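You operate a simulated robot arm through the tools that you are given. There is no shell and no other tool.

Carry out the task below with a simulated robot arm. There is one attempt and no reset: what you move stays moved.

Task
Clamp the teal sensor in the clamp block: green bolt first, then yellow, each to the click.
Fine: use the blue torque wrench and put it back on its rest.
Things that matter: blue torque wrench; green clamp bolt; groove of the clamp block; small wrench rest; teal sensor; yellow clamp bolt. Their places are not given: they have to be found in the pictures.

The check looks at the end state, three seconds after you hand in, the way a careful person would. Anything else that was tipped, shoved, dropped, spilled or broken makes it a failure.

Robot
A 6-joint arm with a two-finger gripper, fixed in place. Base frame: the origin is on the floor under the middle of its stand, x ahead of it, y to its left, z up; the work surface is at about z = 0.78. Lengths are in m, angles in rad, forces in N, time in s.
It reaches about 1.298 m from its shoulder. Its first joint turns from -2.601 to 2.601 rad. Payload 1.57 kg.
The TCP is the grasp point between the finger pads, 0.021 m short of the fingertips. In the tool frame z runs along the fingers and y along their closing line. The gripper opens to 0.07 m; its body begins 0.05 m behind the TCP.
Orientation is that of the tool frame in the base frame, as a unit quaternion [w, x, y, z]. With the fingers straight down and closing along the base's y, the tool's x points along the base's -x, its y along +y and its z along -z.

Tools
- The arm moves only by the tool play_rows. Its argument "motion" is a list that holds one entry, the list of rows, each a list of 7 numbers: the shift along the tool's x, y, z in units of 20 mm (1.0 is 20 mm), then the turn, a rotation vector about the tool's x, y, z in units of 8 degrees (1.0 is 8 degrees), then the opening, from 0 (shut) to 1 (fully open). In form: [[[dx, dy, dz, ax, ay, az, fingers], ...]]. A call has 1 to 20 rows; each row shifts and turns the commanded pose from where the row before left it, along the tool's axes as they then stand. A call with a number of a shift or a turn outside -1 to 1 is refused whole. Each row takes 0.2 s and may step no farther than 0.05 m and 0.15 rad from the row before; otherwise, or with a gripper value out of range, the whole call is refused. A pose out of reach is approached as far as the arm can. The call stops where the force on the tool passes 40 N (or 10 N more than at its start, if that is more) or the arm is blocked; 0.2 s more then pass. Each finger travels about 0.1037 m/s and halts on what it meets, pressing with about 30 N; the grip force reading is that of the motor and also rises with nothing between the fingers. The clock runs only during rows and for 0.2 s after the last one: add rows that do not move to give the fingers time. It gives the time, the measured TCP pose, the force on the tool (base axes), the opening and the grip force at its end, in the units of the frame above (readings bear some noise), with the torque about the TCP (base axes, N m) and any sound that the robot's microphone picked up.
- Cameras (640 x 400 px; columns grow to the right, rows downward): "scene" is fixed at [0.3865, 0.4927, 1.3812]; the picture's right is [0.85, 0.53, 0.00], its down [0.45, -0.72, -0.53] and it looks along [-0.28, 0.45, -0.85] (base axes); focal length 223 px, centre (320, 200). "wrist" rides on the gripper at [0.079, 0.004, -0.081] in the tool frame; the picture's right is [-0.05, 1.00, 0.00], its down [-0.67, -0.04, -0.75] and it looks along [-0.74, -0.04, 0.67] (tool axes); focal length 256 px, centre (320, 200).
- camera(camera): a new picture of that camera. The clock stands still meanwhile.
- raise_lower(by): slides the trunk up (or, below 0, down) by that many m; the arm rides with it, the base frame stays. It gives what a move gives, with no picture.
- point_at(camera, pixels): for up to 12 pixels [column, row] of the newest picture of that camera ("zoom" is the newest enlarged one), the place [x, y, z] in the base frame of the surface seen there, good to about 0.002 m, but the place of the scene camera against the robot may be out by one fixed shift of up to 0.025 m in any direction. The clock stands still meanwhile.
- close_up(camera, box): a new picture of the part [left, top, right, bottom] of that camera's present view, enlarged. The clock stands still meanwhile.
- close_job(): hands the job in; it is judged then, once.

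Unless the task says otherwise, let go and move clear before handing in.

The tools are called after ">>>" as name(argument=value, ...) on one line, values as JSON. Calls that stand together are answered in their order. play_rows: Moves the arm, as the interface text tells. Its arguments: {"type":"object","properties":{"motion":{"type":"array"}},"required":["motion"]} The other tools are called the same way: raise_lower (by) moves the trunk up or down; camera (camera) takes a picture; point_at (camera, pixels) gives the place of the surface under pixels of a picture; close_up (camera, box) takes an enlarged picture of a part of a camera's view; close_job () hands the job in.

At the start:

```text
clock: 0.0
tcp_pos: [0.1043, 0.7548, 1.1017]
ee_rot: [0.0, 0.0, 1.0, 0.0]
force: [-0.1, 0.8, 0.7]
wrist_torque: [0.0, -0.02, 0.0]
opening: 0.0699
gripper_force: 0.0
trunk travel left (down, up): [-0.783, 0.187]
```

scene: 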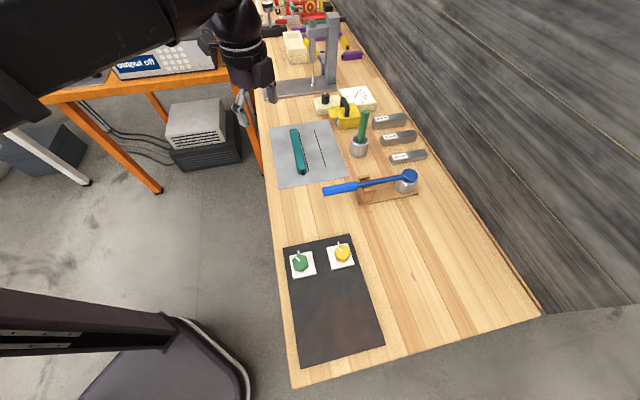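
wrist: 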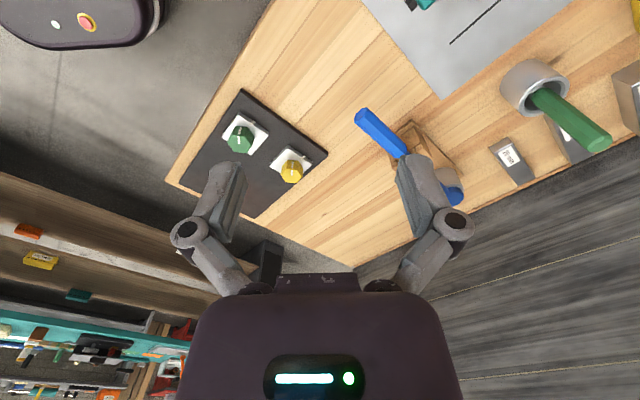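

The scene picture shows a teal bar near (298,150) on a grey sheet, a blue wrench on a rest near (370,185), and green and yellow knob-like things on a dark plate near (302,262) and (342,253). I'll take enlarged pictures to identify each one.

>>> close_up(camera="scene", box=[260, 80, 440, 200])

>>> close_up(camera="scene", box=[260, 220, 410, 380])

>>> close_up(camera="scene", box=[250, 0, 400, 120])

>>> close_up(camera="wrist", box=[160, 80, 360, 280])

```text
3.33 times, centred on (350, 140) of scene
```

zoom: 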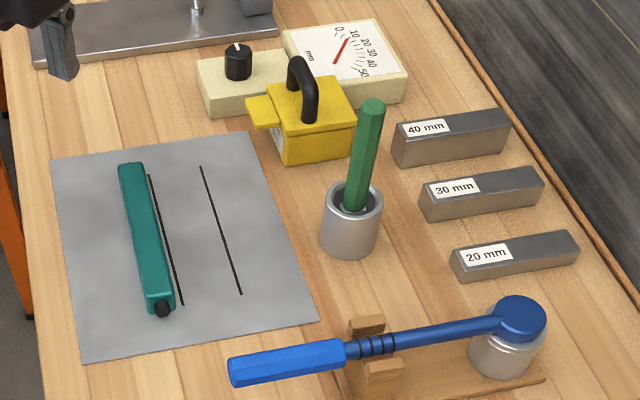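

```text
2.50 times, centred on (335, 300) of scene
```

zoom: 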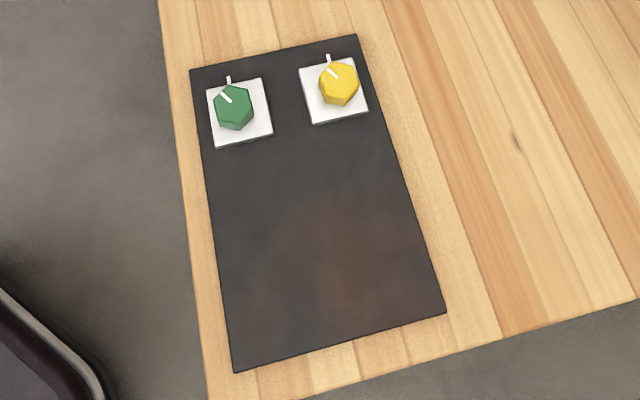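

```text
3.33 times, centred on (325, 60) of scene
```

zoom: 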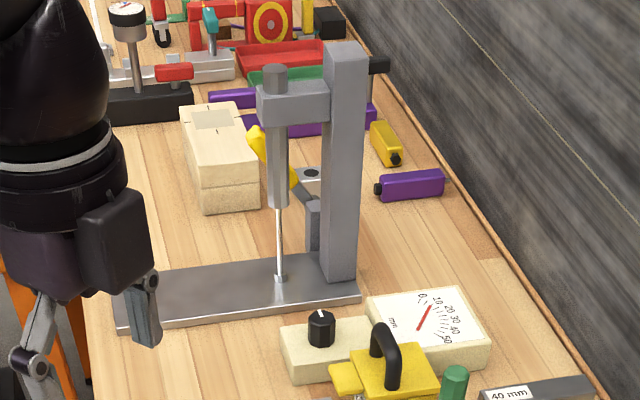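

```text
2.00 times, centred on (260, 180) of wrist
```

zoom: 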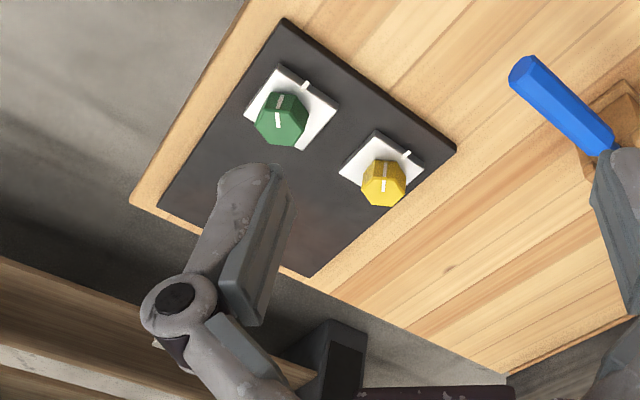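

The green and yellow knobs at the near end sit on a dark plate and could be lookalikes. The far end of the bench (around pixels 250–350, 0–60) is crowded, so I'll enlarge it further.

>>> close_up(camera="scene", box=[250, 0, 330, 50])

>>> close_up(camera="scene", box=[290, 0, 370, 70])

>>> point_at(camera="scene", pixels=[[302, 262], [342, 253], [298, 150], [320, 145], [362, 148], [345, 188], [405, 178], [295, 45], [322, 85], [310, 290], [346, 115], [360, 98]])

```text
8.00 times, centred on (290, 25) of scene
```

zoom: 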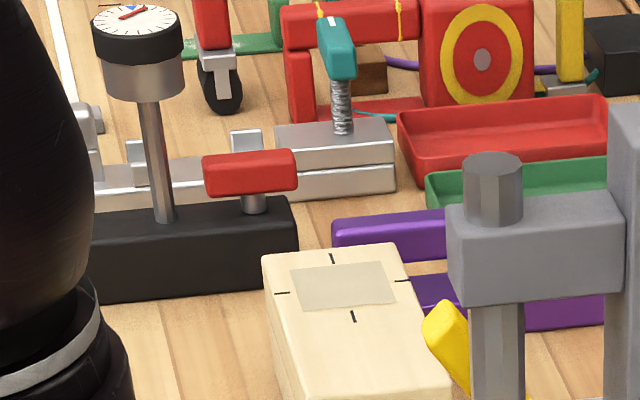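

```text
5.71 times, centred on (330, 35) of scene
```

zoom: 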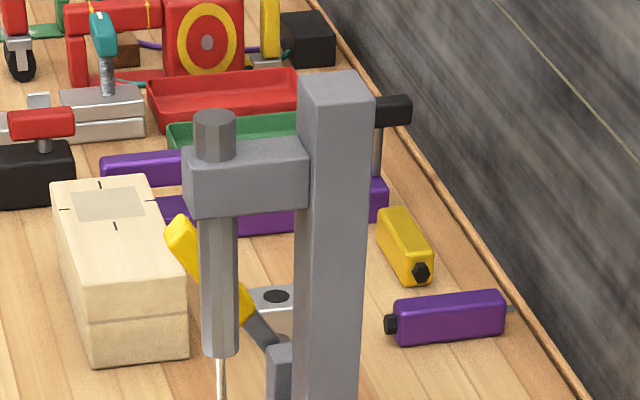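

```text
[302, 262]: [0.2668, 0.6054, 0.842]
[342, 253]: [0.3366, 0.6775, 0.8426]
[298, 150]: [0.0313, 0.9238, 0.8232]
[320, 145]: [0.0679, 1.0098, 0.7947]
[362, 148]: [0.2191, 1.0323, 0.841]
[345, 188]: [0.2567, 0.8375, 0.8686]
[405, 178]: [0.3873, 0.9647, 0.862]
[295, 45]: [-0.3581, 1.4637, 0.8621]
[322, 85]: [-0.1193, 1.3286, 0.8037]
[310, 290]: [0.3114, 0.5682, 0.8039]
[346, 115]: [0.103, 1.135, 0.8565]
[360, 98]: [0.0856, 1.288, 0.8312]
```

No clamp block with a groove is clearly visible yet. I'll measure places on the left table and the shelves in the wrist picture to see what is within reach.

>>> point_at(camera="wrist", pixels=[[30, 230], [40, 260], [75, 295], [100, 335], [240, 140], [292, 172], [90, 20], [380, 130], [560, 120], [450, 195], [270, 260], [230, 150]])

>>> close_up(camera="wrist", box=[0, 180, 220, 400])

>>> close_up(camera="scene", box=[0, 20, 260, 200])

>>> point_at(camera="scene", pixels=[[140, 65], [200, 130], [180, 55], [60, 95], [290, 385], [540, 315], [268, 190], [420, 158], [395, 120], [300, 160], [306, 135]])

```text
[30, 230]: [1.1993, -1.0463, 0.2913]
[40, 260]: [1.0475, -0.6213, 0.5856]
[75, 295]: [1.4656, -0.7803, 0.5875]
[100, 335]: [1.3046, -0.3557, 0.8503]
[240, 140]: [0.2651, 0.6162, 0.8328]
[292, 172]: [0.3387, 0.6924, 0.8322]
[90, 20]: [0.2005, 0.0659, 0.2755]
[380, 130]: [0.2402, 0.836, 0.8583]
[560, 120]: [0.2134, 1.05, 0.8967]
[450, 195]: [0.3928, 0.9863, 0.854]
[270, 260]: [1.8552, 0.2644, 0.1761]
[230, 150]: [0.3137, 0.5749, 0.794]
```

```text
1.82 times, centred on (110, 290) of wrist
```

zoom: 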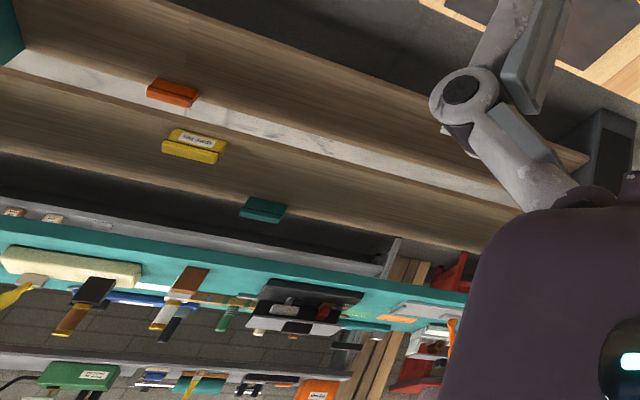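

```text
2.22 times, centred on (130, 110) of scene
```

zoom: 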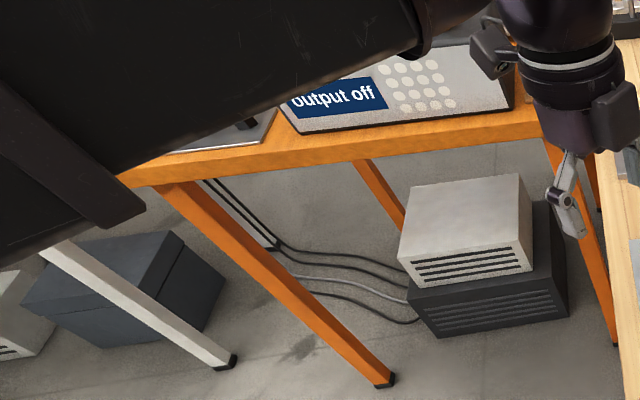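

```text
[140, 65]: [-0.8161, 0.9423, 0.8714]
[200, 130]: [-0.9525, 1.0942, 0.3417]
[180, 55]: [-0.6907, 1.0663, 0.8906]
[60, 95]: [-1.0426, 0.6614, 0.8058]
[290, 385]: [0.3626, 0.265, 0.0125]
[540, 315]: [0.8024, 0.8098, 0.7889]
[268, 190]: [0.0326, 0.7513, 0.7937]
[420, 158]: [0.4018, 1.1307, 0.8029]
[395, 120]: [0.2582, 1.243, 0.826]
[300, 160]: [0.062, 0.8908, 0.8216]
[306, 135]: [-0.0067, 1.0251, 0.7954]
```

Reachable so far are the dark plate, the grey sheet with the teal bar, the wrench, and an orange table at x ≈ -0.8 that the arm partly hides. I'll turn the tool in place so the wrist camera looks along +y, then -x.

>>> play_rows(motion=[[[0, 0, -0.5, 0, 0, -1, 1], [0, 0, -0.5, 0, 0, -1, 1], [0, 0, -0.5, 0, 0, -1, 1], [0, 0, -0.5, 0, 0, -1, 1], [0, 0, 0, 0, 0, -1, 1], [0, 0, 0, 0, 0, -1, 1], [0, 0, 0, 0, 0, -1, 1], [0, 0, 0, 0, 0, -1, 1], [0, 0, 0, 0, 0, -1, 1], [0, 0, 0, 0, 0, -1, 1], [0, 0, 0, 0, 0, -1, 1]]])

>>> camera(camera="wrist")

>>> camera(camera="scene")

```text
clock: 2.4
tcp_pos: [0.1048, 0.755, 1.1005]
ee_rot: [0.0, -0.695, 0.719, 0.0]
force: [-0.9, -0.6, 0.6]
wrist_torque: [0.0, 0.01, -0.03]
opening: 0.0701
gripper_force: 0.0
out of reach, approached as far as the arm can: row 1, 2, 3, 4
trunk travel left (down, up): [-0.783, 0.187]
```

```text
taken
```

wrist: 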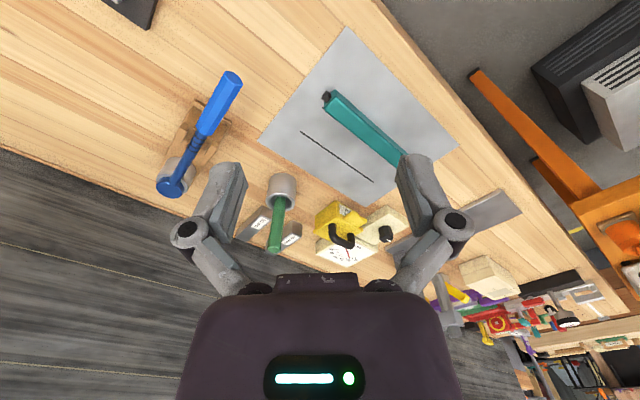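

```text
taken
```

scene: 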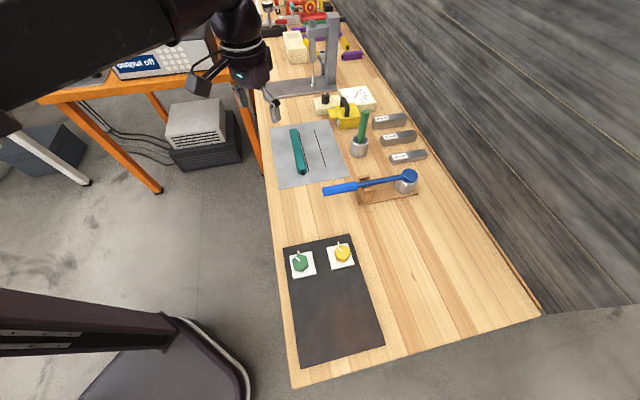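

Now the wrist camera looks along +y and shows the bench plus an orange table at right (around (600,230)). I'll turn further to look toward -x.

>>> play_rows(motion=[[[0, 0, 0, 0, 0, -1, 1], [0, 0, 0, 0, 0, -1, 1], [0, 0, 0, 0, 0, -1, 1], [0, 0, 0, 0, 0, -1, 1], [0, 0, 0, 0, 0, -1, 1], [0, 0, 0, 0, 0, -1, 1], [0, 0, 0, 0, 0, -1, 1], [0, 0, 0, 0, 0, -1, 1], [0, 0, 0, 0, 0, -1, 1], [0, 0, 0, 0, 0, -1, 1], [0, 0, 0, 0, 0, -1, 1]]])

>>> camera(camera="wrist")

```text
clock: 4.8
tcp_pos: [0.1055, 0.7556, 1.1015]
ee_rot: [0.0, 0.999, -0.034, 0.0]
force: [-0.1, -0.3, -0.2]
wrist_torque: [0.01, 0.0, -0.03]
opening: 0.07
gripper_force: 0.0
trunk travel left (down, up): [-0.783, 0.187]
```

```text
taken
```

wrist: 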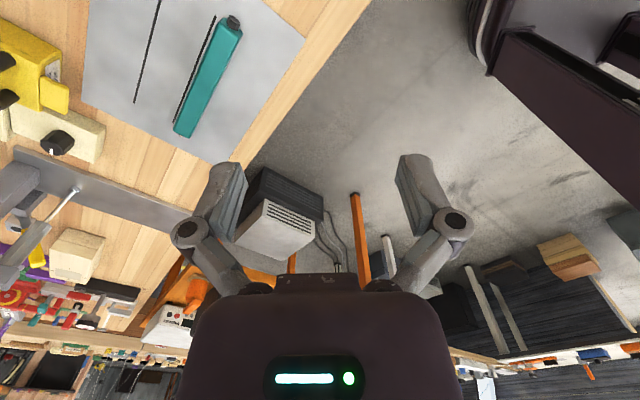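

The orange table is partly hidden behind the fingers, with objects near (190,300). I'll enlarge those areas before moving.

>>> close_up(camera="wrist", box=[0, 140, 220, 360])

>>> close_up(camera="wrist", box=[420, 200, 640, 400])

>>> point_at(camera="wrist", pixels=[[195, 290], [170, 325], [570, 255], [215, 70], [178, 70], [150, 50], [100, 130], [560, 310], [30, 310], [80, 255]])

```text
1.82 times, centred on (110, 250) of wrist
```

zoom: 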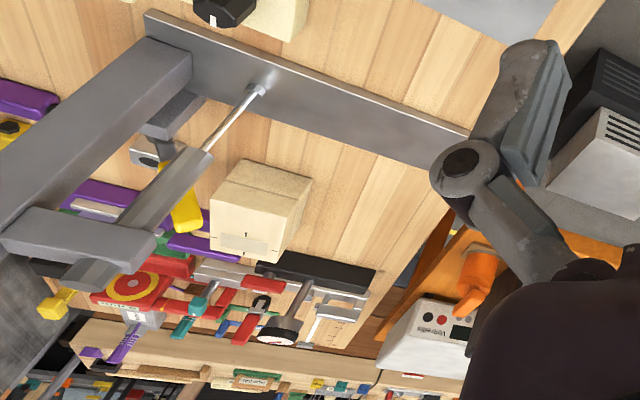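

```text
2.00 times, centred on (530, 300) of wrist
```

zoom: 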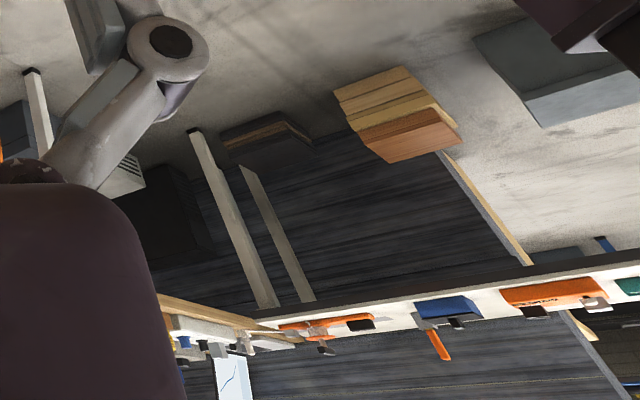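

```text
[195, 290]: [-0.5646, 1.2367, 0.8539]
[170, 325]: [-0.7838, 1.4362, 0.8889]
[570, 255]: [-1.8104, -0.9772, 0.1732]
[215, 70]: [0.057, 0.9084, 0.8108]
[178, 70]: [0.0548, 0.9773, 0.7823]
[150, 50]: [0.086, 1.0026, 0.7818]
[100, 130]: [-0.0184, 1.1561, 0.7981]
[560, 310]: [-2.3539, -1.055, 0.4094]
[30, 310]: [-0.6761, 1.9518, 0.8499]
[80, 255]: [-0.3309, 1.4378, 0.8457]
```

The bench surface reads z ≈ 0.782 in the wrist picture, and the orange table holds at least an orange item and a Voltmeter. I'll swing the arm toward -x to see the rest of that table and uncover what the arm hides from the scene camera.

>>> play_rows(motion=[[[-1, 0.2, 0, 0, 0, 0, 1], [-1, 0.2, 0, 0, 0, 0, 1], [-1, 0.2, 0, 0, 0, 0, 1], [-1, 0.2, 0, 0, 0, 0, 1], [-1, 0.2, 0, 0, 0, 0, 1], [-1, 0.2, 0, 0, 0, 0, 1], [-1, 0.2, 0, 0, 0, 0, 1], [-1, 0.2, 0, 0, 0, 0, 1], [-1, 0.3, 0, 0, 0, 0, 1], [-1, 0.3, 0, 0, 0, 0, 1], [-1, 0.3, 0, 0, 0, 0, 1], [-1, 0.3, 0, 0, 0, 0, 1], [-1, 0.3, 0, 0, 0, 0, 1], [-1, 0.4, 0, 0, 0, 0, 1], [-1, 0.4, 0, 0, 0, 0, 1], [-1, 0.4, 0, 0, 0, 0, 1], [-1, 0.4, 0, 0, 0, 0, 1], [-1, 0.4, 0, 0, 0, 0, 1], [-1, 0.4, 0, 0, 0, 0, 1], [-1, 0.4, 0, 0, 0, 0, 1]]])

>>> camera(camera="wrist")

>>> camera(camera="scene")

```text
clock: 9.0
tcp_pos: [-0.3016, 0.6649, 1.101]
ee_rot: [-0.001, 0.999, -0.035, 0.001]
force: [-0.3, 0.4, -0.5]
wrist_torque: [0.01, -0.01, -0.02]
opening: 0.0701
gripper_force: 0.0
trunk travel left (down, up): [-0.783, 0.187]
```

```text
taken
```

wrist: 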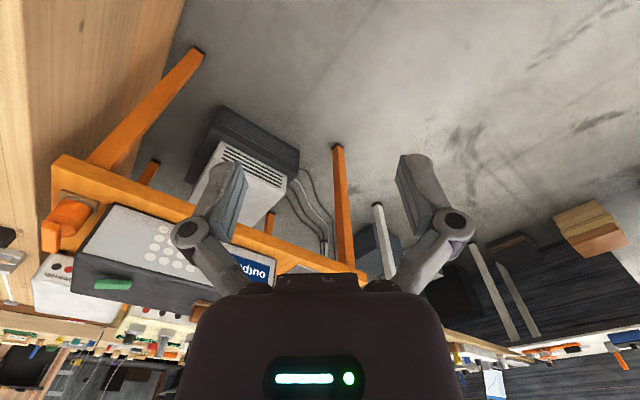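

```text
taken
```

scene: 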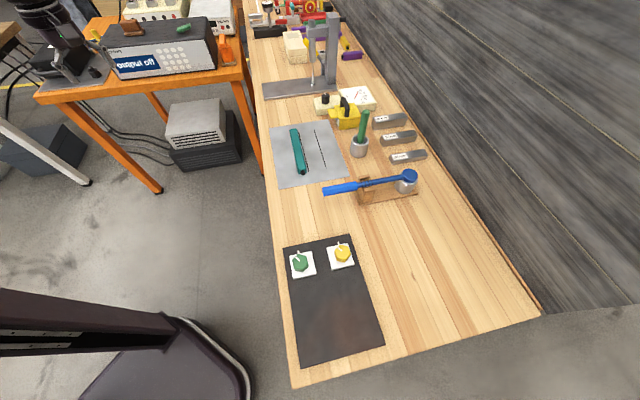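

Now the arm has uncovered the orange table at top left of the scene picture (power supply, meter) and the far end of the bench. I'll enlarge both to look for the clamp block.

>>> close_up(camera="scene", box=[30, 0, 250, 110])

>>> close_up(camera="scene", box=[230, 0, 310, 50])

>>> close_up(camera="scene", box=[280, 230, 390, 300])

>>> close_up(camera="scene", box=[310, 150, 430, 220])

>>> close_up(camera="scene", box=[265, 110, 355, 195])

```text
2.91 times, centred on (140, 55) of scene
```

zoom: 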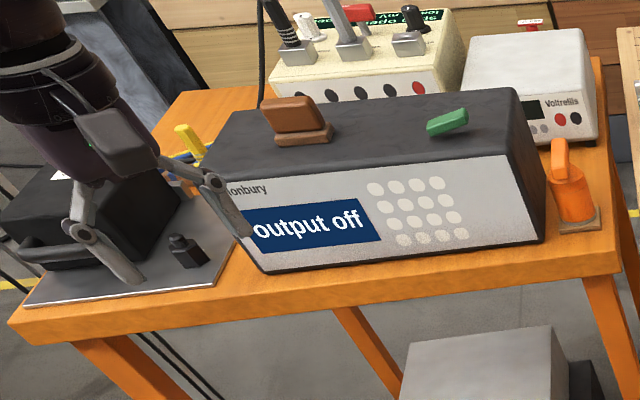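

```text
8.00 times, centred on (270, 25) of scene
```

zoom: 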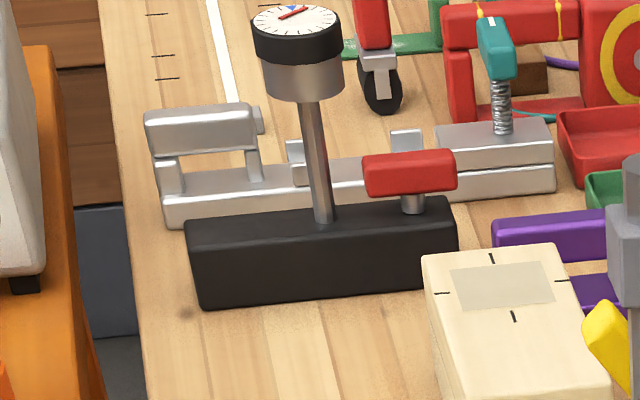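

```text
5.71 times, centred on (335, 265) of scene
```

zoom: 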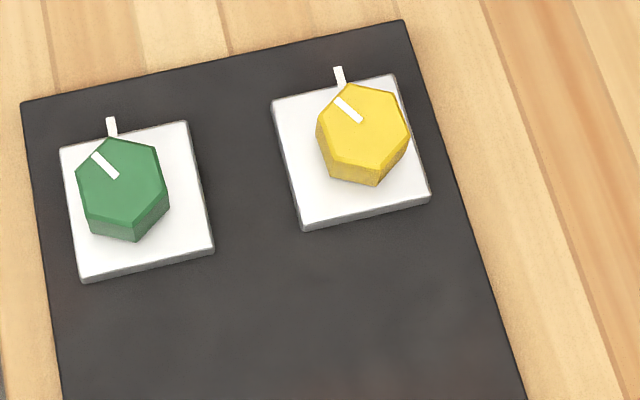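

```text
5.33 times, centred on (370, 185) of scene
```

zoom: 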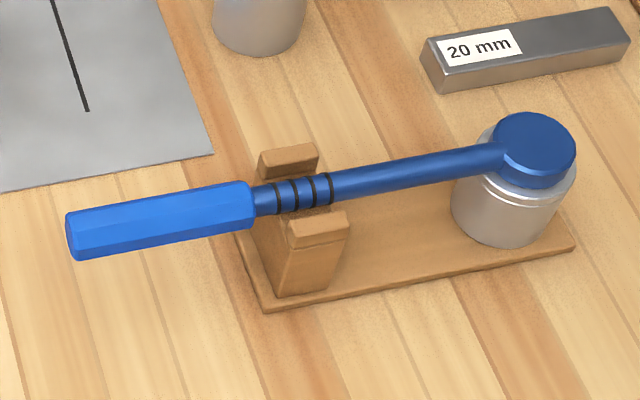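

```text
4.71 times, centred on (310, 152) of scene
```

zoom: 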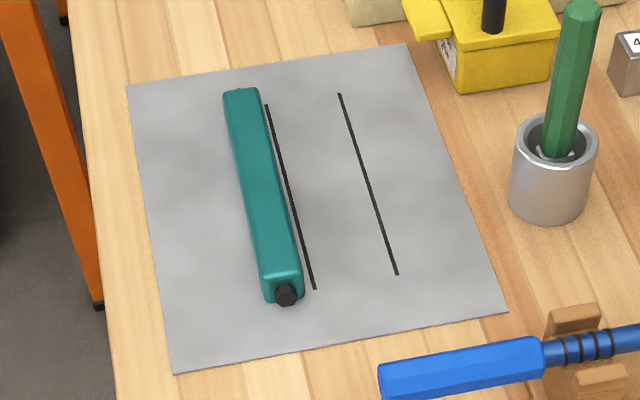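

The far-end fixtures are at about 2 m, well out of reach, and the orange table shows no grooved block. I'll turn the wrist camera toward -y to check behind the robot.

>>> play_rows(motion=[[[0, 0, 0, 0, 0, -1, 1], [0, 0, 0, 0, 0, -1, 1], [0, 0, 0, 0, 0, -1, 1], [0, 0, 0, 0, 0, -1, 1], [0, 0, 0, 0, 0, -1, 1], [0, 0, 0, 0, 0, -1, 1], [0, 0, 0, 0, 0, -1, 1], [0, 0, 0, 0, 0, -1, 1]]])

>>> camera(camera="wrist")

```text
clock: 10.8
tcp_pos: [-0.3021, 0.6663, 1.1009]
ee_rot: [-0.002, 0.865, 0.501, 0.0]
force: [-0.3, -0.7, 0.7]
wrist_torque: [0.01, 0.02, 0.0]
opening: 0.0699
gripper_force: 0.0
trunk travel left (down, up): [-0.783, 0.187]
```

```text
taken
```

wrist: 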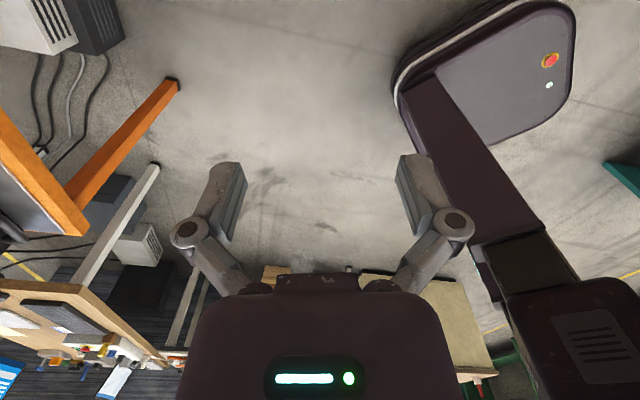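

Another table appears at lower left (60,320) and a wooden-topped item at (455,320). I'll measure how far they are and enlarge them.

>>> point_at(camera="wrist", pixels=[[60, 320], [20, 325], [105, 350], [455, 320], [20, 195], [625, 175], [270, 275], [475, 385]])

>>> close_up(camera="wrist", box=[0, 160, 200, 400])

>>> close_up(camera="wrist", box=[420, 200, 640, 400])

```text
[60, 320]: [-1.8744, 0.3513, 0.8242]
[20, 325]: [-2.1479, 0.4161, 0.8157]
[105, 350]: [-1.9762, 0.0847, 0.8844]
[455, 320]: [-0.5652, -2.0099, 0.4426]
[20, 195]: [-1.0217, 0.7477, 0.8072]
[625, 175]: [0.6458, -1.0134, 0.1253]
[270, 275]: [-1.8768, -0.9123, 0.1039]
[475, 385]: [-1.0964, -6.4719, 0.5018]
```

```text
1.67 times, centred on (100, 280) of wrist
```

zoom: 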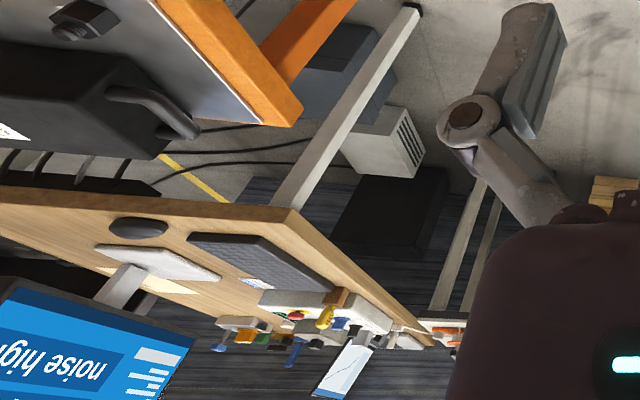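

```text
2.00 times, centred on (530, 300) of wrist
```

zoom: 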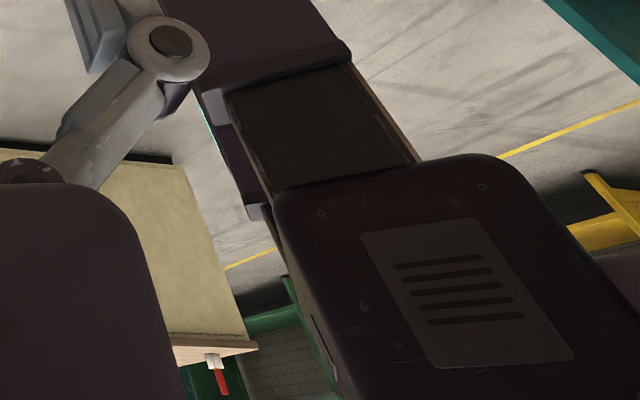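

Those tables are about 2 m away, so not usable. I'll swing back toward +x to look at the near side and take a closer look at the dark plate.

>>> play_rows(motion=[[[0.23, 0.96, 0, 0, 0, 0, 1], [0.23, 0.96, 0, 0, 0, 0, 1], [0.23, 0.96, 0, 0, 0, 0, 1], [0.23, 0.96, 0, 0, 0, 0, 1], [0.23, 0.96, 0, 0, 0, 0, 1], [0.23, 0.96, 0, 0, 0, 0, 1], [0.23, 0.96, 0, 0, 0, 0, 1], [0.23, 0.96, 0, 0, 0, 0, 1], [0.23, 0.96, 0, 0, 0, 0, 1], [0.23, 0.96, 0, 0, 0, 0, 1], [0.23, 0.96, 0, 0, 0, 0, 1], [0.23, 0.96, 0, 0, 0, 0, 1], [0.23, 0.96, 0, 0, 0, 0, 1], [0.23, 0.96, 0, 0, 0, 0, 1], [0.23, 0.96, 0, 0, 0, 0, 1], [0.23, 0.96, 0, 0, 0, 0, 1], [0.23, 0.96, 0, 0, 0, 0, 1], [0.23, 0.96, 0, 0, 0, 0, 1], [0.23, 0.96, 0, 0, 0, 0, 1], [0.23, 0.96, 0, 0, 0, 0, 1]]])

>>> play_rows(motion=[[[0, 0, 0, 0, 0, 1, 1], [0, 0, 0, 0, 0, 1, 1], [0, 0, 0, 0, 0, 1, 1], [0, 0, 0, 0, 0, 1, 1], [0, 0, 0, 0, 0, 1, 1], [0, 0, 0, 0, 0, 1, 1], [0, 0, 0, 0, 0, 1, 1], [0, 0, 0, 0, 0, 1, 1], [0, 0, 0, 0, 0, 1, 1], [0, 0, 0, 0, 0, 1, 1], [0, 0, 0, 0, 0, 1, 1], [0, 0, 0, 0, 0, 1, 1], [0, 0, 0, 0, 0, 1, 1], [0, 0, 0, 0, 0, 1, 1], [0, 0, 0, 0, 0, 1, 1], [0, 0, 0, 0, 0, 1, 1], [0, 0, 0, 0, 0, 1, 1], [0, 0, 0, 0, 0, 1, 1], [0, 0, 0, 0, 0, 1, 1], [0, 0, 0, 0, 0, 1, 1]]])

>>> play_rows(motion=[[[0, 0, 0, 0, 0, 1, 1], [0, 0, 0, 0, 0, 1, 1], [0, 0, 0, 0, 0, 1, 1], [0, 0, 0, 0, 0, 1, 1], [0, 0, 0, 0, 0, 1, 1], [0, 0, 0, 0, 0, 1, 1], [0, 0, 0, 0, 0, 1, 1], [0, 0, 0, 0, 0, 1, 1], [0, 0, 0, 0, 0, 1, 1], [0, 0, 0, 0, 0, 1, 1], [0, 0, 0, 0, 0, 0, 1]]])

>>> camera(camera="wrist")

>>> camera(camera="scene")

```text
clock: 15.0
tcp_pos: [0.0764, 0.5537, 1.1021]
ee_rot: [0.0, 0.866, 0.499, 0.001]
force: [0.8, 0.0, -0.5]
wrist_torque: [0.02, 0.0, 0.03]
opening: 0.0703
gripper_force: 0.0
trunk travel left (down, up): [-0.783, 0.187]
```

```text
clock: 19.2
tcp_pos: [0.0766, 0.554, 1.1016]
ee_rot: [0.001, -0.642, 0.767, 0.001]
force: [0.5, -0.3, -0.2]
wrist_torque: [-0.01, 0.0, 0.04]
opening: 0.0702
gripper_force: 0.0
trunk travel left (down, up): [-0.783, 0.187]
```

```text
clock: 21.6
tcp_pos: [0.0768, 0.5535, 1.1016]
ee_rot: [0.0, 0.0, 1.0, 0.0]
force: [-0.1, 0.1, -0.1]
wrist_torque: [0.01, 0.0, 0.02]
opening: 0.0699
gripper_force: 0.0
trunk travel left (down, up): [-0.783, 0.187]
```

```text
taken
```

wrist: 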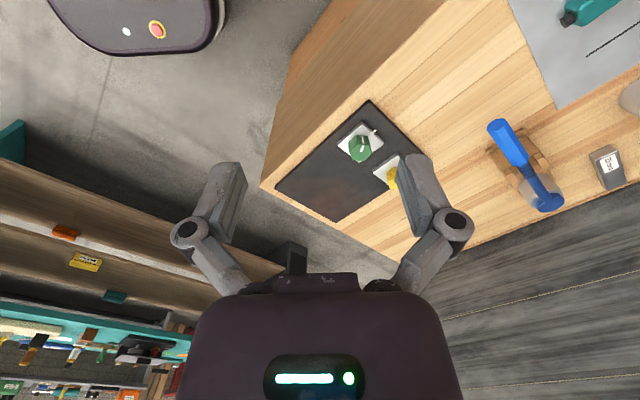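

```text
taken
```

scene: 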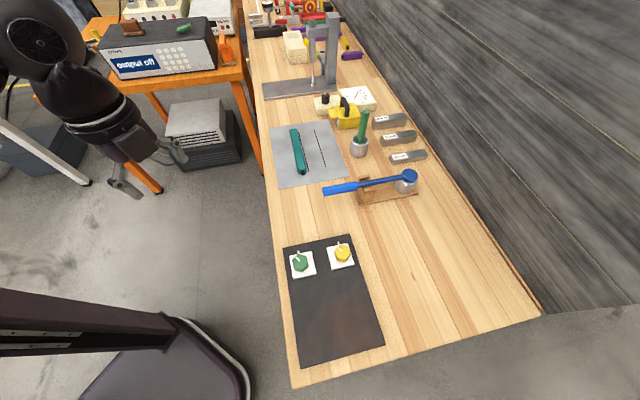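

The dark plate is in view around (350,165) of the wrist picture. I'll enlarge it to see whether it has a groove.

>>> close_up(camera="wrist", box=[260, 90, 440, 230])

>>> close_up(camera="wrist", box=[470, 100, 640, 230])

>>> close_up(camera="scene", box=[270, 230, 400, 375])

>>> close_up(camera="wrist", box=[0, 260, 210, 400])

```text
2.86 times, centred on (350, 160) of wrist
```

zoom: 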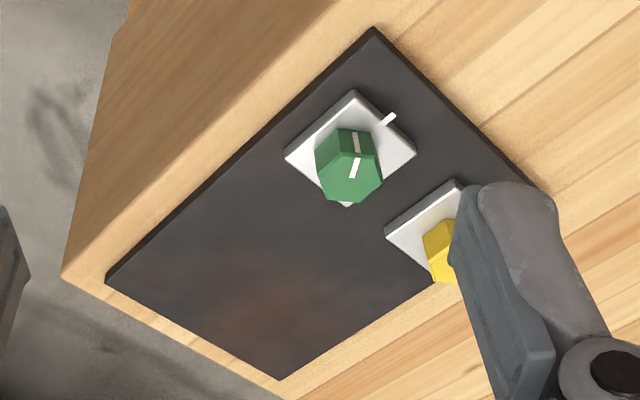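

```text
3.08 times, centred on (555, 165) of wrist
```

zoom: 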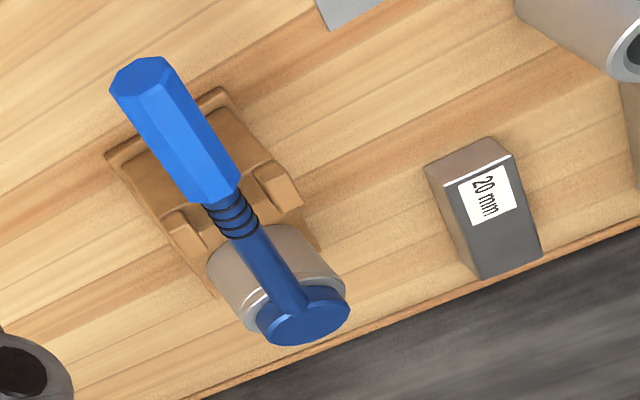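

```text
2.76 times, centred on (335, 302) of scene
```

zoom: 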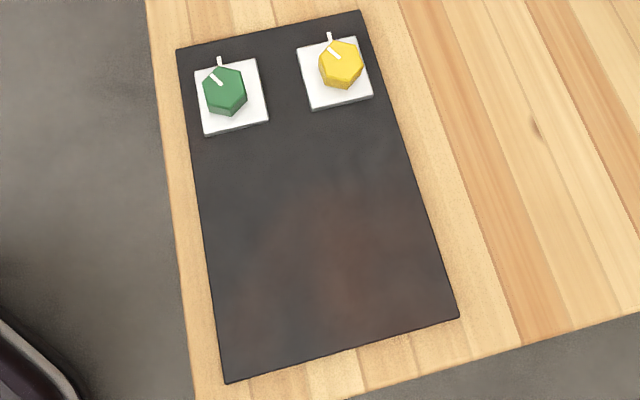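

```text
2.86 times, centred on (105, 330) of wrist
```

zoom: 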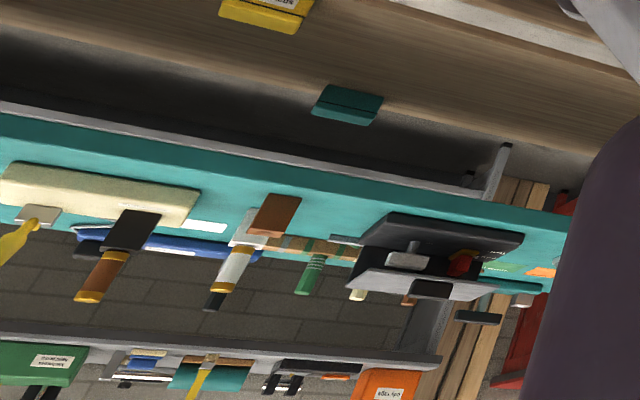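

The plate looks flat, with no visible groove. I'll swing the arm to the +x side to check the area not covered so far.

>>> play_rows(motion=[[[-1, -0.7, 0, 0, 0, 0, 1], [-1, -0.7, 0, 0, 0, 0, 1], [-1, -0.7, 0, 0, 0, 0, 1], [-1, -0.7, 0, 0, 0, 0, 1], [-1, -0.7, 0, 0, 0, 0, 1], [-1, -0.7, 0, 0, 0, 0, 1], [-1, -0.7, 0, 0, 0, 0, 1], [-1, -0.7, 0, 0, 0, 0, 1], [-1, -0.7, 0, 0, 0, 0, 1], [-1, -0.7, 0, 0, 0, 0, 1], [-1, -0.7, 0, 0, 0, 0, 1], [-1, -0.7, 0, 0, 0, 0, 1], [-1, -0.7, 0, 0, 0, 0, 1], [-1, -0.7, 0, 0, 0, 0, 1], [-1, -0.7, 0, 0, 0, 0, 1], [-1, -0.7, 0, 0, 0, 0, 1], [-1, -0.7, 0, 0, 0, 0, 1], [-1, -0.7, 0, 0, 0, 0, 1], [-1, -0.7, 0, 0, 0, 0, 1], [-1, -0.7, 0, 0, 0, 0, 1]]])

>>> camera(camera="wrist")

>>> camera(camera="scene")

```text
clock: 25.8
tcp_pos: [0.4852, 0.292, 1.1018]
ee_rot: [0.0, 0.0, 1.0, 0.001]
force: [0.2, 0.1, -0.6]
wrist_torque: [-0.02, -0.01, 0.0]
opening: 0.0701
gripper_force: 0.0
out of reach, approached as far as the arm can: row 7, 8, 9, 10, 12
trunk travel left (down, up): [-0.783, 0.187]
```

```text
taken
```

wrist: 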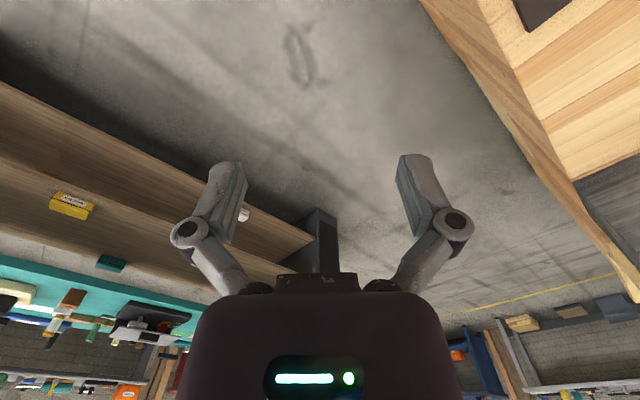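

```text
taken
```

scene: 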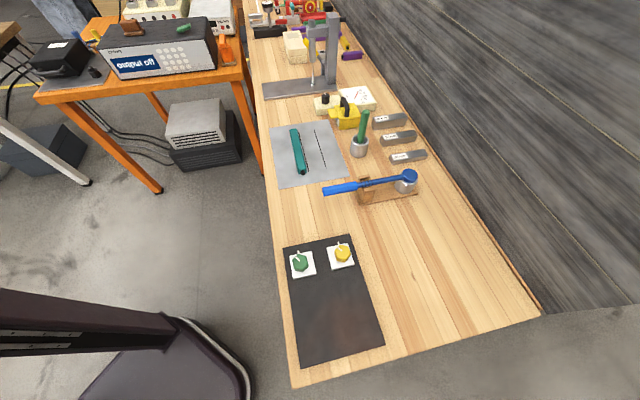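

A wooden bench with shelves appears at left (100,140). I'll turn the camera to look along -y for a better view and measure it.

>>> point_at(camera="wrist", pixels=[[60, 120], [100, 180], [70, 205], [250, 240], [320, 230], [110, 265], [60, 300], [140, 330]])

>>> play_rows(motion=[[[0, 0, 0, 0, 0, 1, 1], [0, 0, 0, 0, 0, 1, 1], [0, 0, 0, 0, 0, 1, 1], [0, 0, 0, 0, 0, 1, 1], [0, 0, 0, 0, 0, 1, 1], [0, 0, 0, 0, 0, 1, 1], [0, 0, 0, 0, 0, 1, 1], [0, 0, 0, 0, 0, 1, 1]]])

>>> camera(camera="wrist")

```text
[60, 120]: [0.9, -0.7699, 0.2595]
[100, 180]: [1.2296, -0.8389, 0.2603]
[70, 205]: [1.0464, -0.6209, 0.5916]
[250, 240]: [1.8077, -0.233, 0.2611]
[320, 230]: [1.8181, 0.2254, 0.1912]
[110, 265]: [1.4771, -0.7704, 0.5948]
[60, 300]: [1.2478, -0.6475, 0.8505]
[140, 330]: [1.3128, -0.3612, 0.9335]
```

```text
clock: 27.6
tcp_pos: [0.4857, 0.2922, 1.1015]
ee_rot: [0.0, 0.531, 0.847, 0.0]
force: [0.2, 0.7, 0.4]
wrist_torque: [0.03, 0.01, -0.02]
opening: 0.0703
gripper_force: 0.1
trunk travel left (down, up): [-0.783, 0.187]
```

```text
taken
```

wrist: 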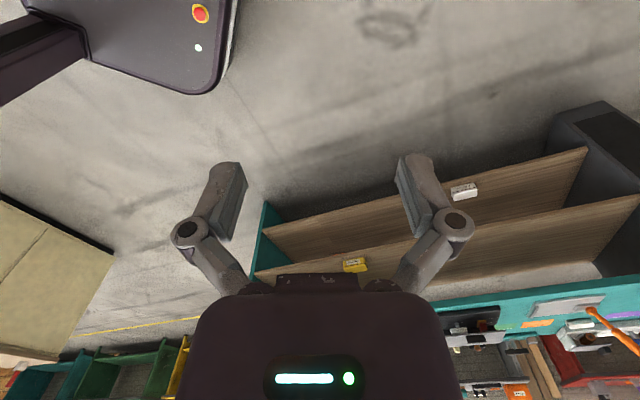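

The -y bench is at z ≈ 0.85 and beyond 1.35 m, so it does not match the 0.78 m work surface. I'll go back and inspect the dark plate and bolts from close range.

>>> play_rows(motion=[[[0, 0, 0, 0, 0, -1, 1], [0, 0, 0, 0, 0, -1, 1], [0, 0, 0, 0, 0, -1, 1], [0, 0, 0, 0, 0, -1, 1], [0, 0, 0, 0, 0, -1, 1], [0, 0, 0, 0, 0, -1, 1], [0, 0, 0, 0, 0, -1, 1], [0, 0, 0, 0, 0, -1, 1]]])

>>> play_rows(motion=[[[1, 0.75, 0, 0, 0, 0, 1], [1, 0.75, 0, 0, 0, 0, 1], [1, 0.75, 0, 0, 0, 0, 1], [1, 0.75, 0, 0, 0, 0, 1], [1, 0.75, 0, 0, 0, 0, 1], [1, 0.75, 0, 0, 0, 0, 1], [1, 0.75, 0, 0, 0, 0, 1], [1, 0.75, 0, 0, 0, 0, 1], [1, 0.75, 0.5, 0, 0, 0, 1], [1, 0.75, 0.5, 0, 0, 0, 1], [1, 0.75, 0.5, 0, 0, 0, 1], [1, 0.75, 0.5, 0, 0, 0, 1], [1, 0.75, 0.5, 0, 0, 0, 1], [1, 0.75, 0.5, 0, 0, 0, 1], [1, 0.75, 0.5, 0, 0, 0, 1], [1, 0.75, 0.5, 0, 0, 0, 1], [1, 0.75, 0.5, 0, 0, 0, 1]]])

>>> camera(camera="wrist")

```text
clock: 29.4
tcp_pos: [0.4854, 0.2925, 1.1015]
ee_rot: [-0.001, -0.001, 1.0, 0.001]
force: [-0.2, -1.1, 0.2]
wrist_torque: [0.02, -0.01, 0.01]
opening: 0.07
gripper_force: 0.1
trunk travel left (down, up): [-0.783, 0.187]
```

```text
clock: 33.0
tcp_pos: [0.1422, 0.5456, 1.1012]
ee_rot: [0.001, 0.0, 1.0, 0.0]
force: [-0.4, 0.2, 0.4]
wrist_torque: [0.0, 0.03, -0.02]
opening: 0.0698
gripper_force: 0.0
out of reach, approached as far as the arm can: row 1, 3, 9, 10, 11, 12, 13, 14, 15, 16, 17
trunk travel left (down, up): [-0.783, 0.187]
```

```text
taken
```

wrist: 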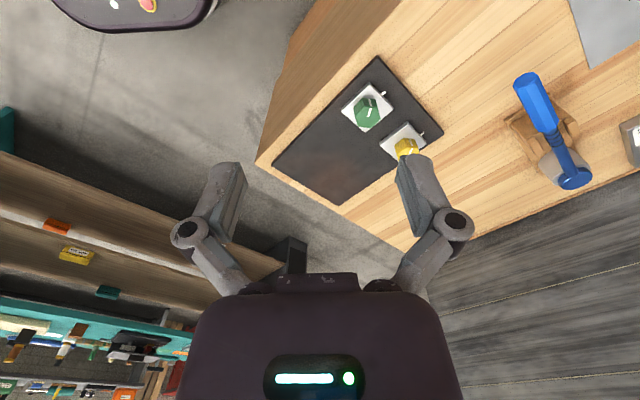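

The z shifts had no effect, so this arm moves vertically only with the trunk. I'll lower the trunk 0.12 m to look closer at the plate.

>>> raise_lower(by=-0.12)

>>> camera(camera="wrist")

>>> camera(camera="scene")

```text
clock: 34.5
tcp_pos: [0.1419, 0.5466, 0.9821]
ee_rot: [0.0, 0.001, 1.0, 0.0]
force: [-0.2, 0.4, 0.8]
wrist_torque: [0.02, -0.04, 0.03]
opening: 0.07
gripper_force: 0.1
trunk travel left (down, up): [-0.663, 0.307]
```

```text
taken
```

wrist: 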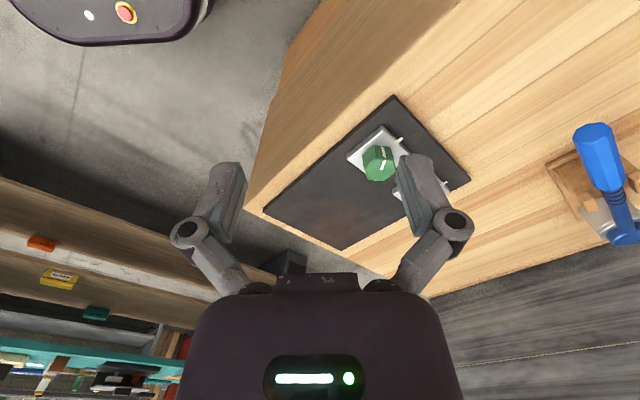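

```text
taken
```

scene: 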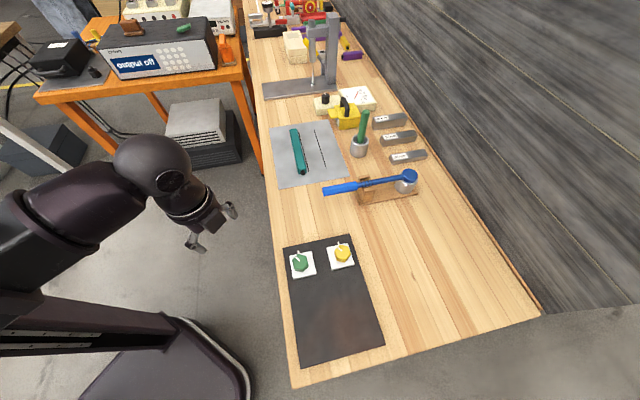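

The plate is near (370,170) of the wrist picture. I'll measure its corners and bolts precisely and enlarge again.

>>> close_up(camera="wrist", box=[250, 80, 480, 260])

>>> point_at(camera="wrist", pixels=[[393, 97], [265, 211], [340, 247], [467, 178], [355, 160], [340, 190], [376, 165], [350, 157], [250, 185], [330, 220], [440, 150], [440, 240]])

>>> point_at(camera="scene", pixels=[[286, 249], [349, 238], [381, 343], [302, 363], [290, 258], [296, 252], [300, 263], [342, 252], [330, 300], [276, 210], [268, 150], [318, 244]])

```text
2.22 times, centred on (365, 170) of wrist
```

zoom: 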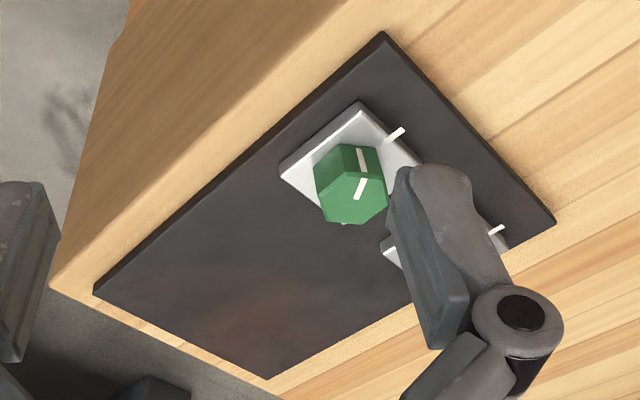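

```text
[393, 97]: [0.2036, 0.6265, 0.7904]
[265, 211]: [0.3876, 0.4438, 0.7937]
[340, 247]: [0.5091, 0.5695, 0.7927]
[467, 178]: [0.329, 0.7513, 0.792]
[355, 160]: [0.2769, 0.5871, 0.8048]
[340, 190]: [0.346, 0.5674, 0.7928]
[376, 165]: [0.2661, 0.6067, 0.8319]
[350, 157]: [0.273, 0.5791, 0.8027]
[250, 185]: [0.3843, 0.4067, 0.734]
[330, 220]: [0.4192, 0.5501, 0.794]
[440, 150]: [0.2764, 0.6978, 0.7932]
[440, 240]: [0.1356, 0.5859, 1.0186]
```

```text
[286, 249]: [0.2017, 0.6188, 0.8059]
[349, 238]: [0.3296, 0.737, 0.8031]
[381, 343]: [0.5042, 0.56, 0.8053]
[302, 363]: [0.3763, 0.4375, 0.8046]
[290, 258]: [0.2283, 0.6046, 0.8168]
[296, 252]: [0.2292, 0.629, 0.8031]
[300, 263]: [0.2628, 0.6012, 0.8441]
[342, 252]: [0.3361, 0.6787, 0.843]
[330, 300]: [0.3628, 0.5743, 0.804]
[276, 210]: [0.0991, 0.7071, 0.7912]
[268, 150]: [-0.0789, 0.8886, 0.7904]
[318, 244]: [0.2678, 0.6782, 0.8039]
```

The plate is only 11 mm thick, 0.26 × 0.18 m, with its long axis along (0.71,-0.71), and it looks more like a hotplate with knobs than a clamp block. With the arm out of the way I'll enlarge the orange table, the mid-bench instruments and the far bench again.

>>> close_up(camera="scene", box=[20, 0, 140, 110])

>>> close_up(camera="scene", box=[110, 0, 250, 100])

>>> close_up(camera="scene", box=[300, 70, 420, 170])

>>> close_up(camera="scene", box=[260, 0, 380, 100])

```text
3.64 times, centred on (80, 55) of scene
```

zoom: 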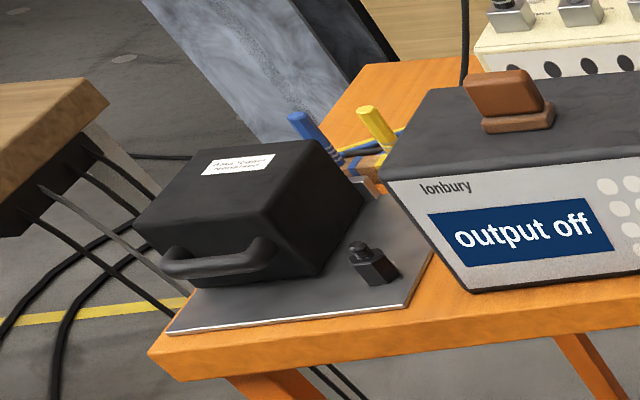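

```text
4.00 times, centred on (180, 50) of scene
```

zoom: 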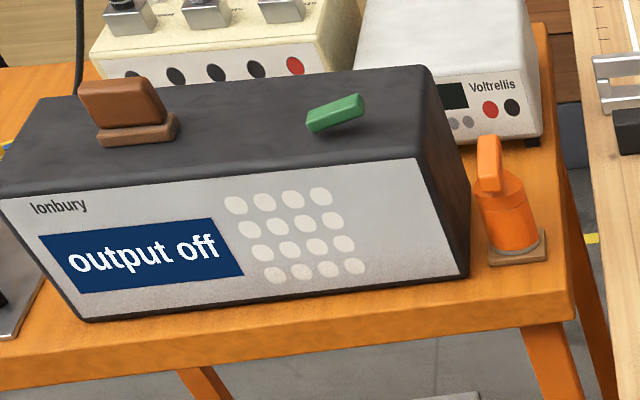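

```text
4.00 times, centred on (360, 120) of scene
```

zoom: 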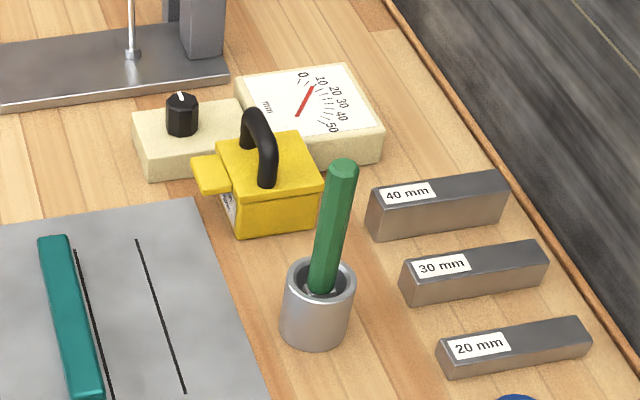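

```text
4.00 times, centred on (320, 50) of scene
```

zoom: 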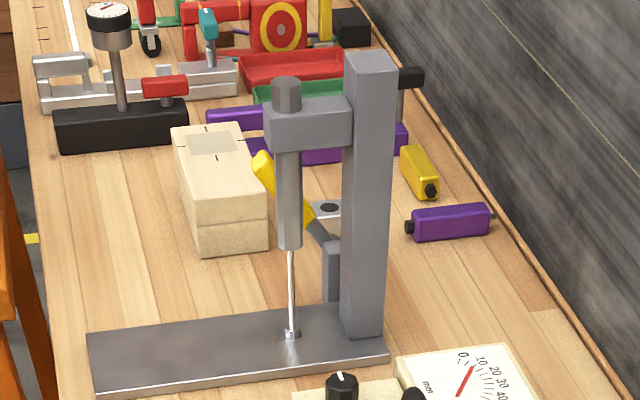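

The orange table only holds electrical gear. I'll measure the far-bench objects (press, cream block, purple bars, silver fixture) to see which are inside the 1.298 m reach.

>>> point_at(camera="scene", pixels=[[331, 22], [345, 80], [319, 29], [362, 20], [358, 38], [365, 43], [372, 56], [292, 38], [285, 30], [312, 18], [342, 52], [327, 48]])

>>> point_at(camera="scene", pixels=[[324, 105], [345, 108], [357, 97], [366, 115], [358, 140], [291, 133], [303, 172], [305, 176], [296, 131], [410, 178], [330, 192], [380, 182]])

>>> close_up(camera="scene", box=[300, 0, 380, 50])

```text
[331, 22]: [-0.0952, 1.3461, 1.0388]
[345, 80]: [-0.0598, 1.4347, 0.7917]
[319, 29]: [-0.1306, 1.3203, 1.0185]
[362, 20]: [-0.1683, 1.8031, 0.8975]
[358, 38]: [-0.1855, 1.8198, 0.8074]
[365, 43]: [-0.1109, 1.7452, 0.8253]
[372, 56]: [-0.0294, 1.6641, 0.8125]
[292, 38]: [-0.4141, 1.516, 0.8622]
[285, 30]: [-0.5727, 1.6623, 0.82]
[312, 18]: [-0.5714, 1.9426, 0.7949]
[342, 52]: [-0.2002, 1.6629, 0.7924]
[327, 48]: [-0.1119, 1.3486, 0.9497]
```

```text
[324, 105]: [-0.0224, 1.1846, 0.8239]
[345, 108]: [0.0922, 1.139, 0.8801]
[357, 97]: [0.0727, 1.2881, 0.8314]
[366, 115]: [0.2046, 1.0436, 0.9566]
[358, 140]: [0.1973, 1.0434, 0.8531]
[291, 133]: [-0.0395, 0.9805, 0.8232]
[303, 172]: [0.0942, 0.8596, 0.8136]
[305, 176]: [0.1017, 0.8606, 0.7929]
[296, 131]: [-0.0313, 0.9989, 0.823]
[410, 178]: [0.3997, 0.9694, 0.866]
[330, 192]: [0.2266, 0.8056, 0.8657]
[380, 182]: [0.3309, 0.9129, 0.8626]
```

```text
8.00 times, centred on (340, 25) of scene
```

zoom: 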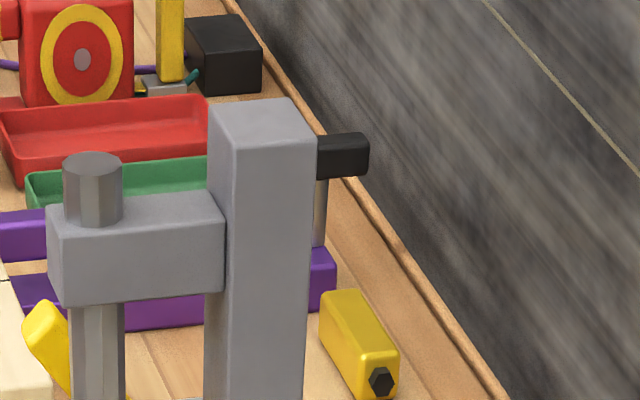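

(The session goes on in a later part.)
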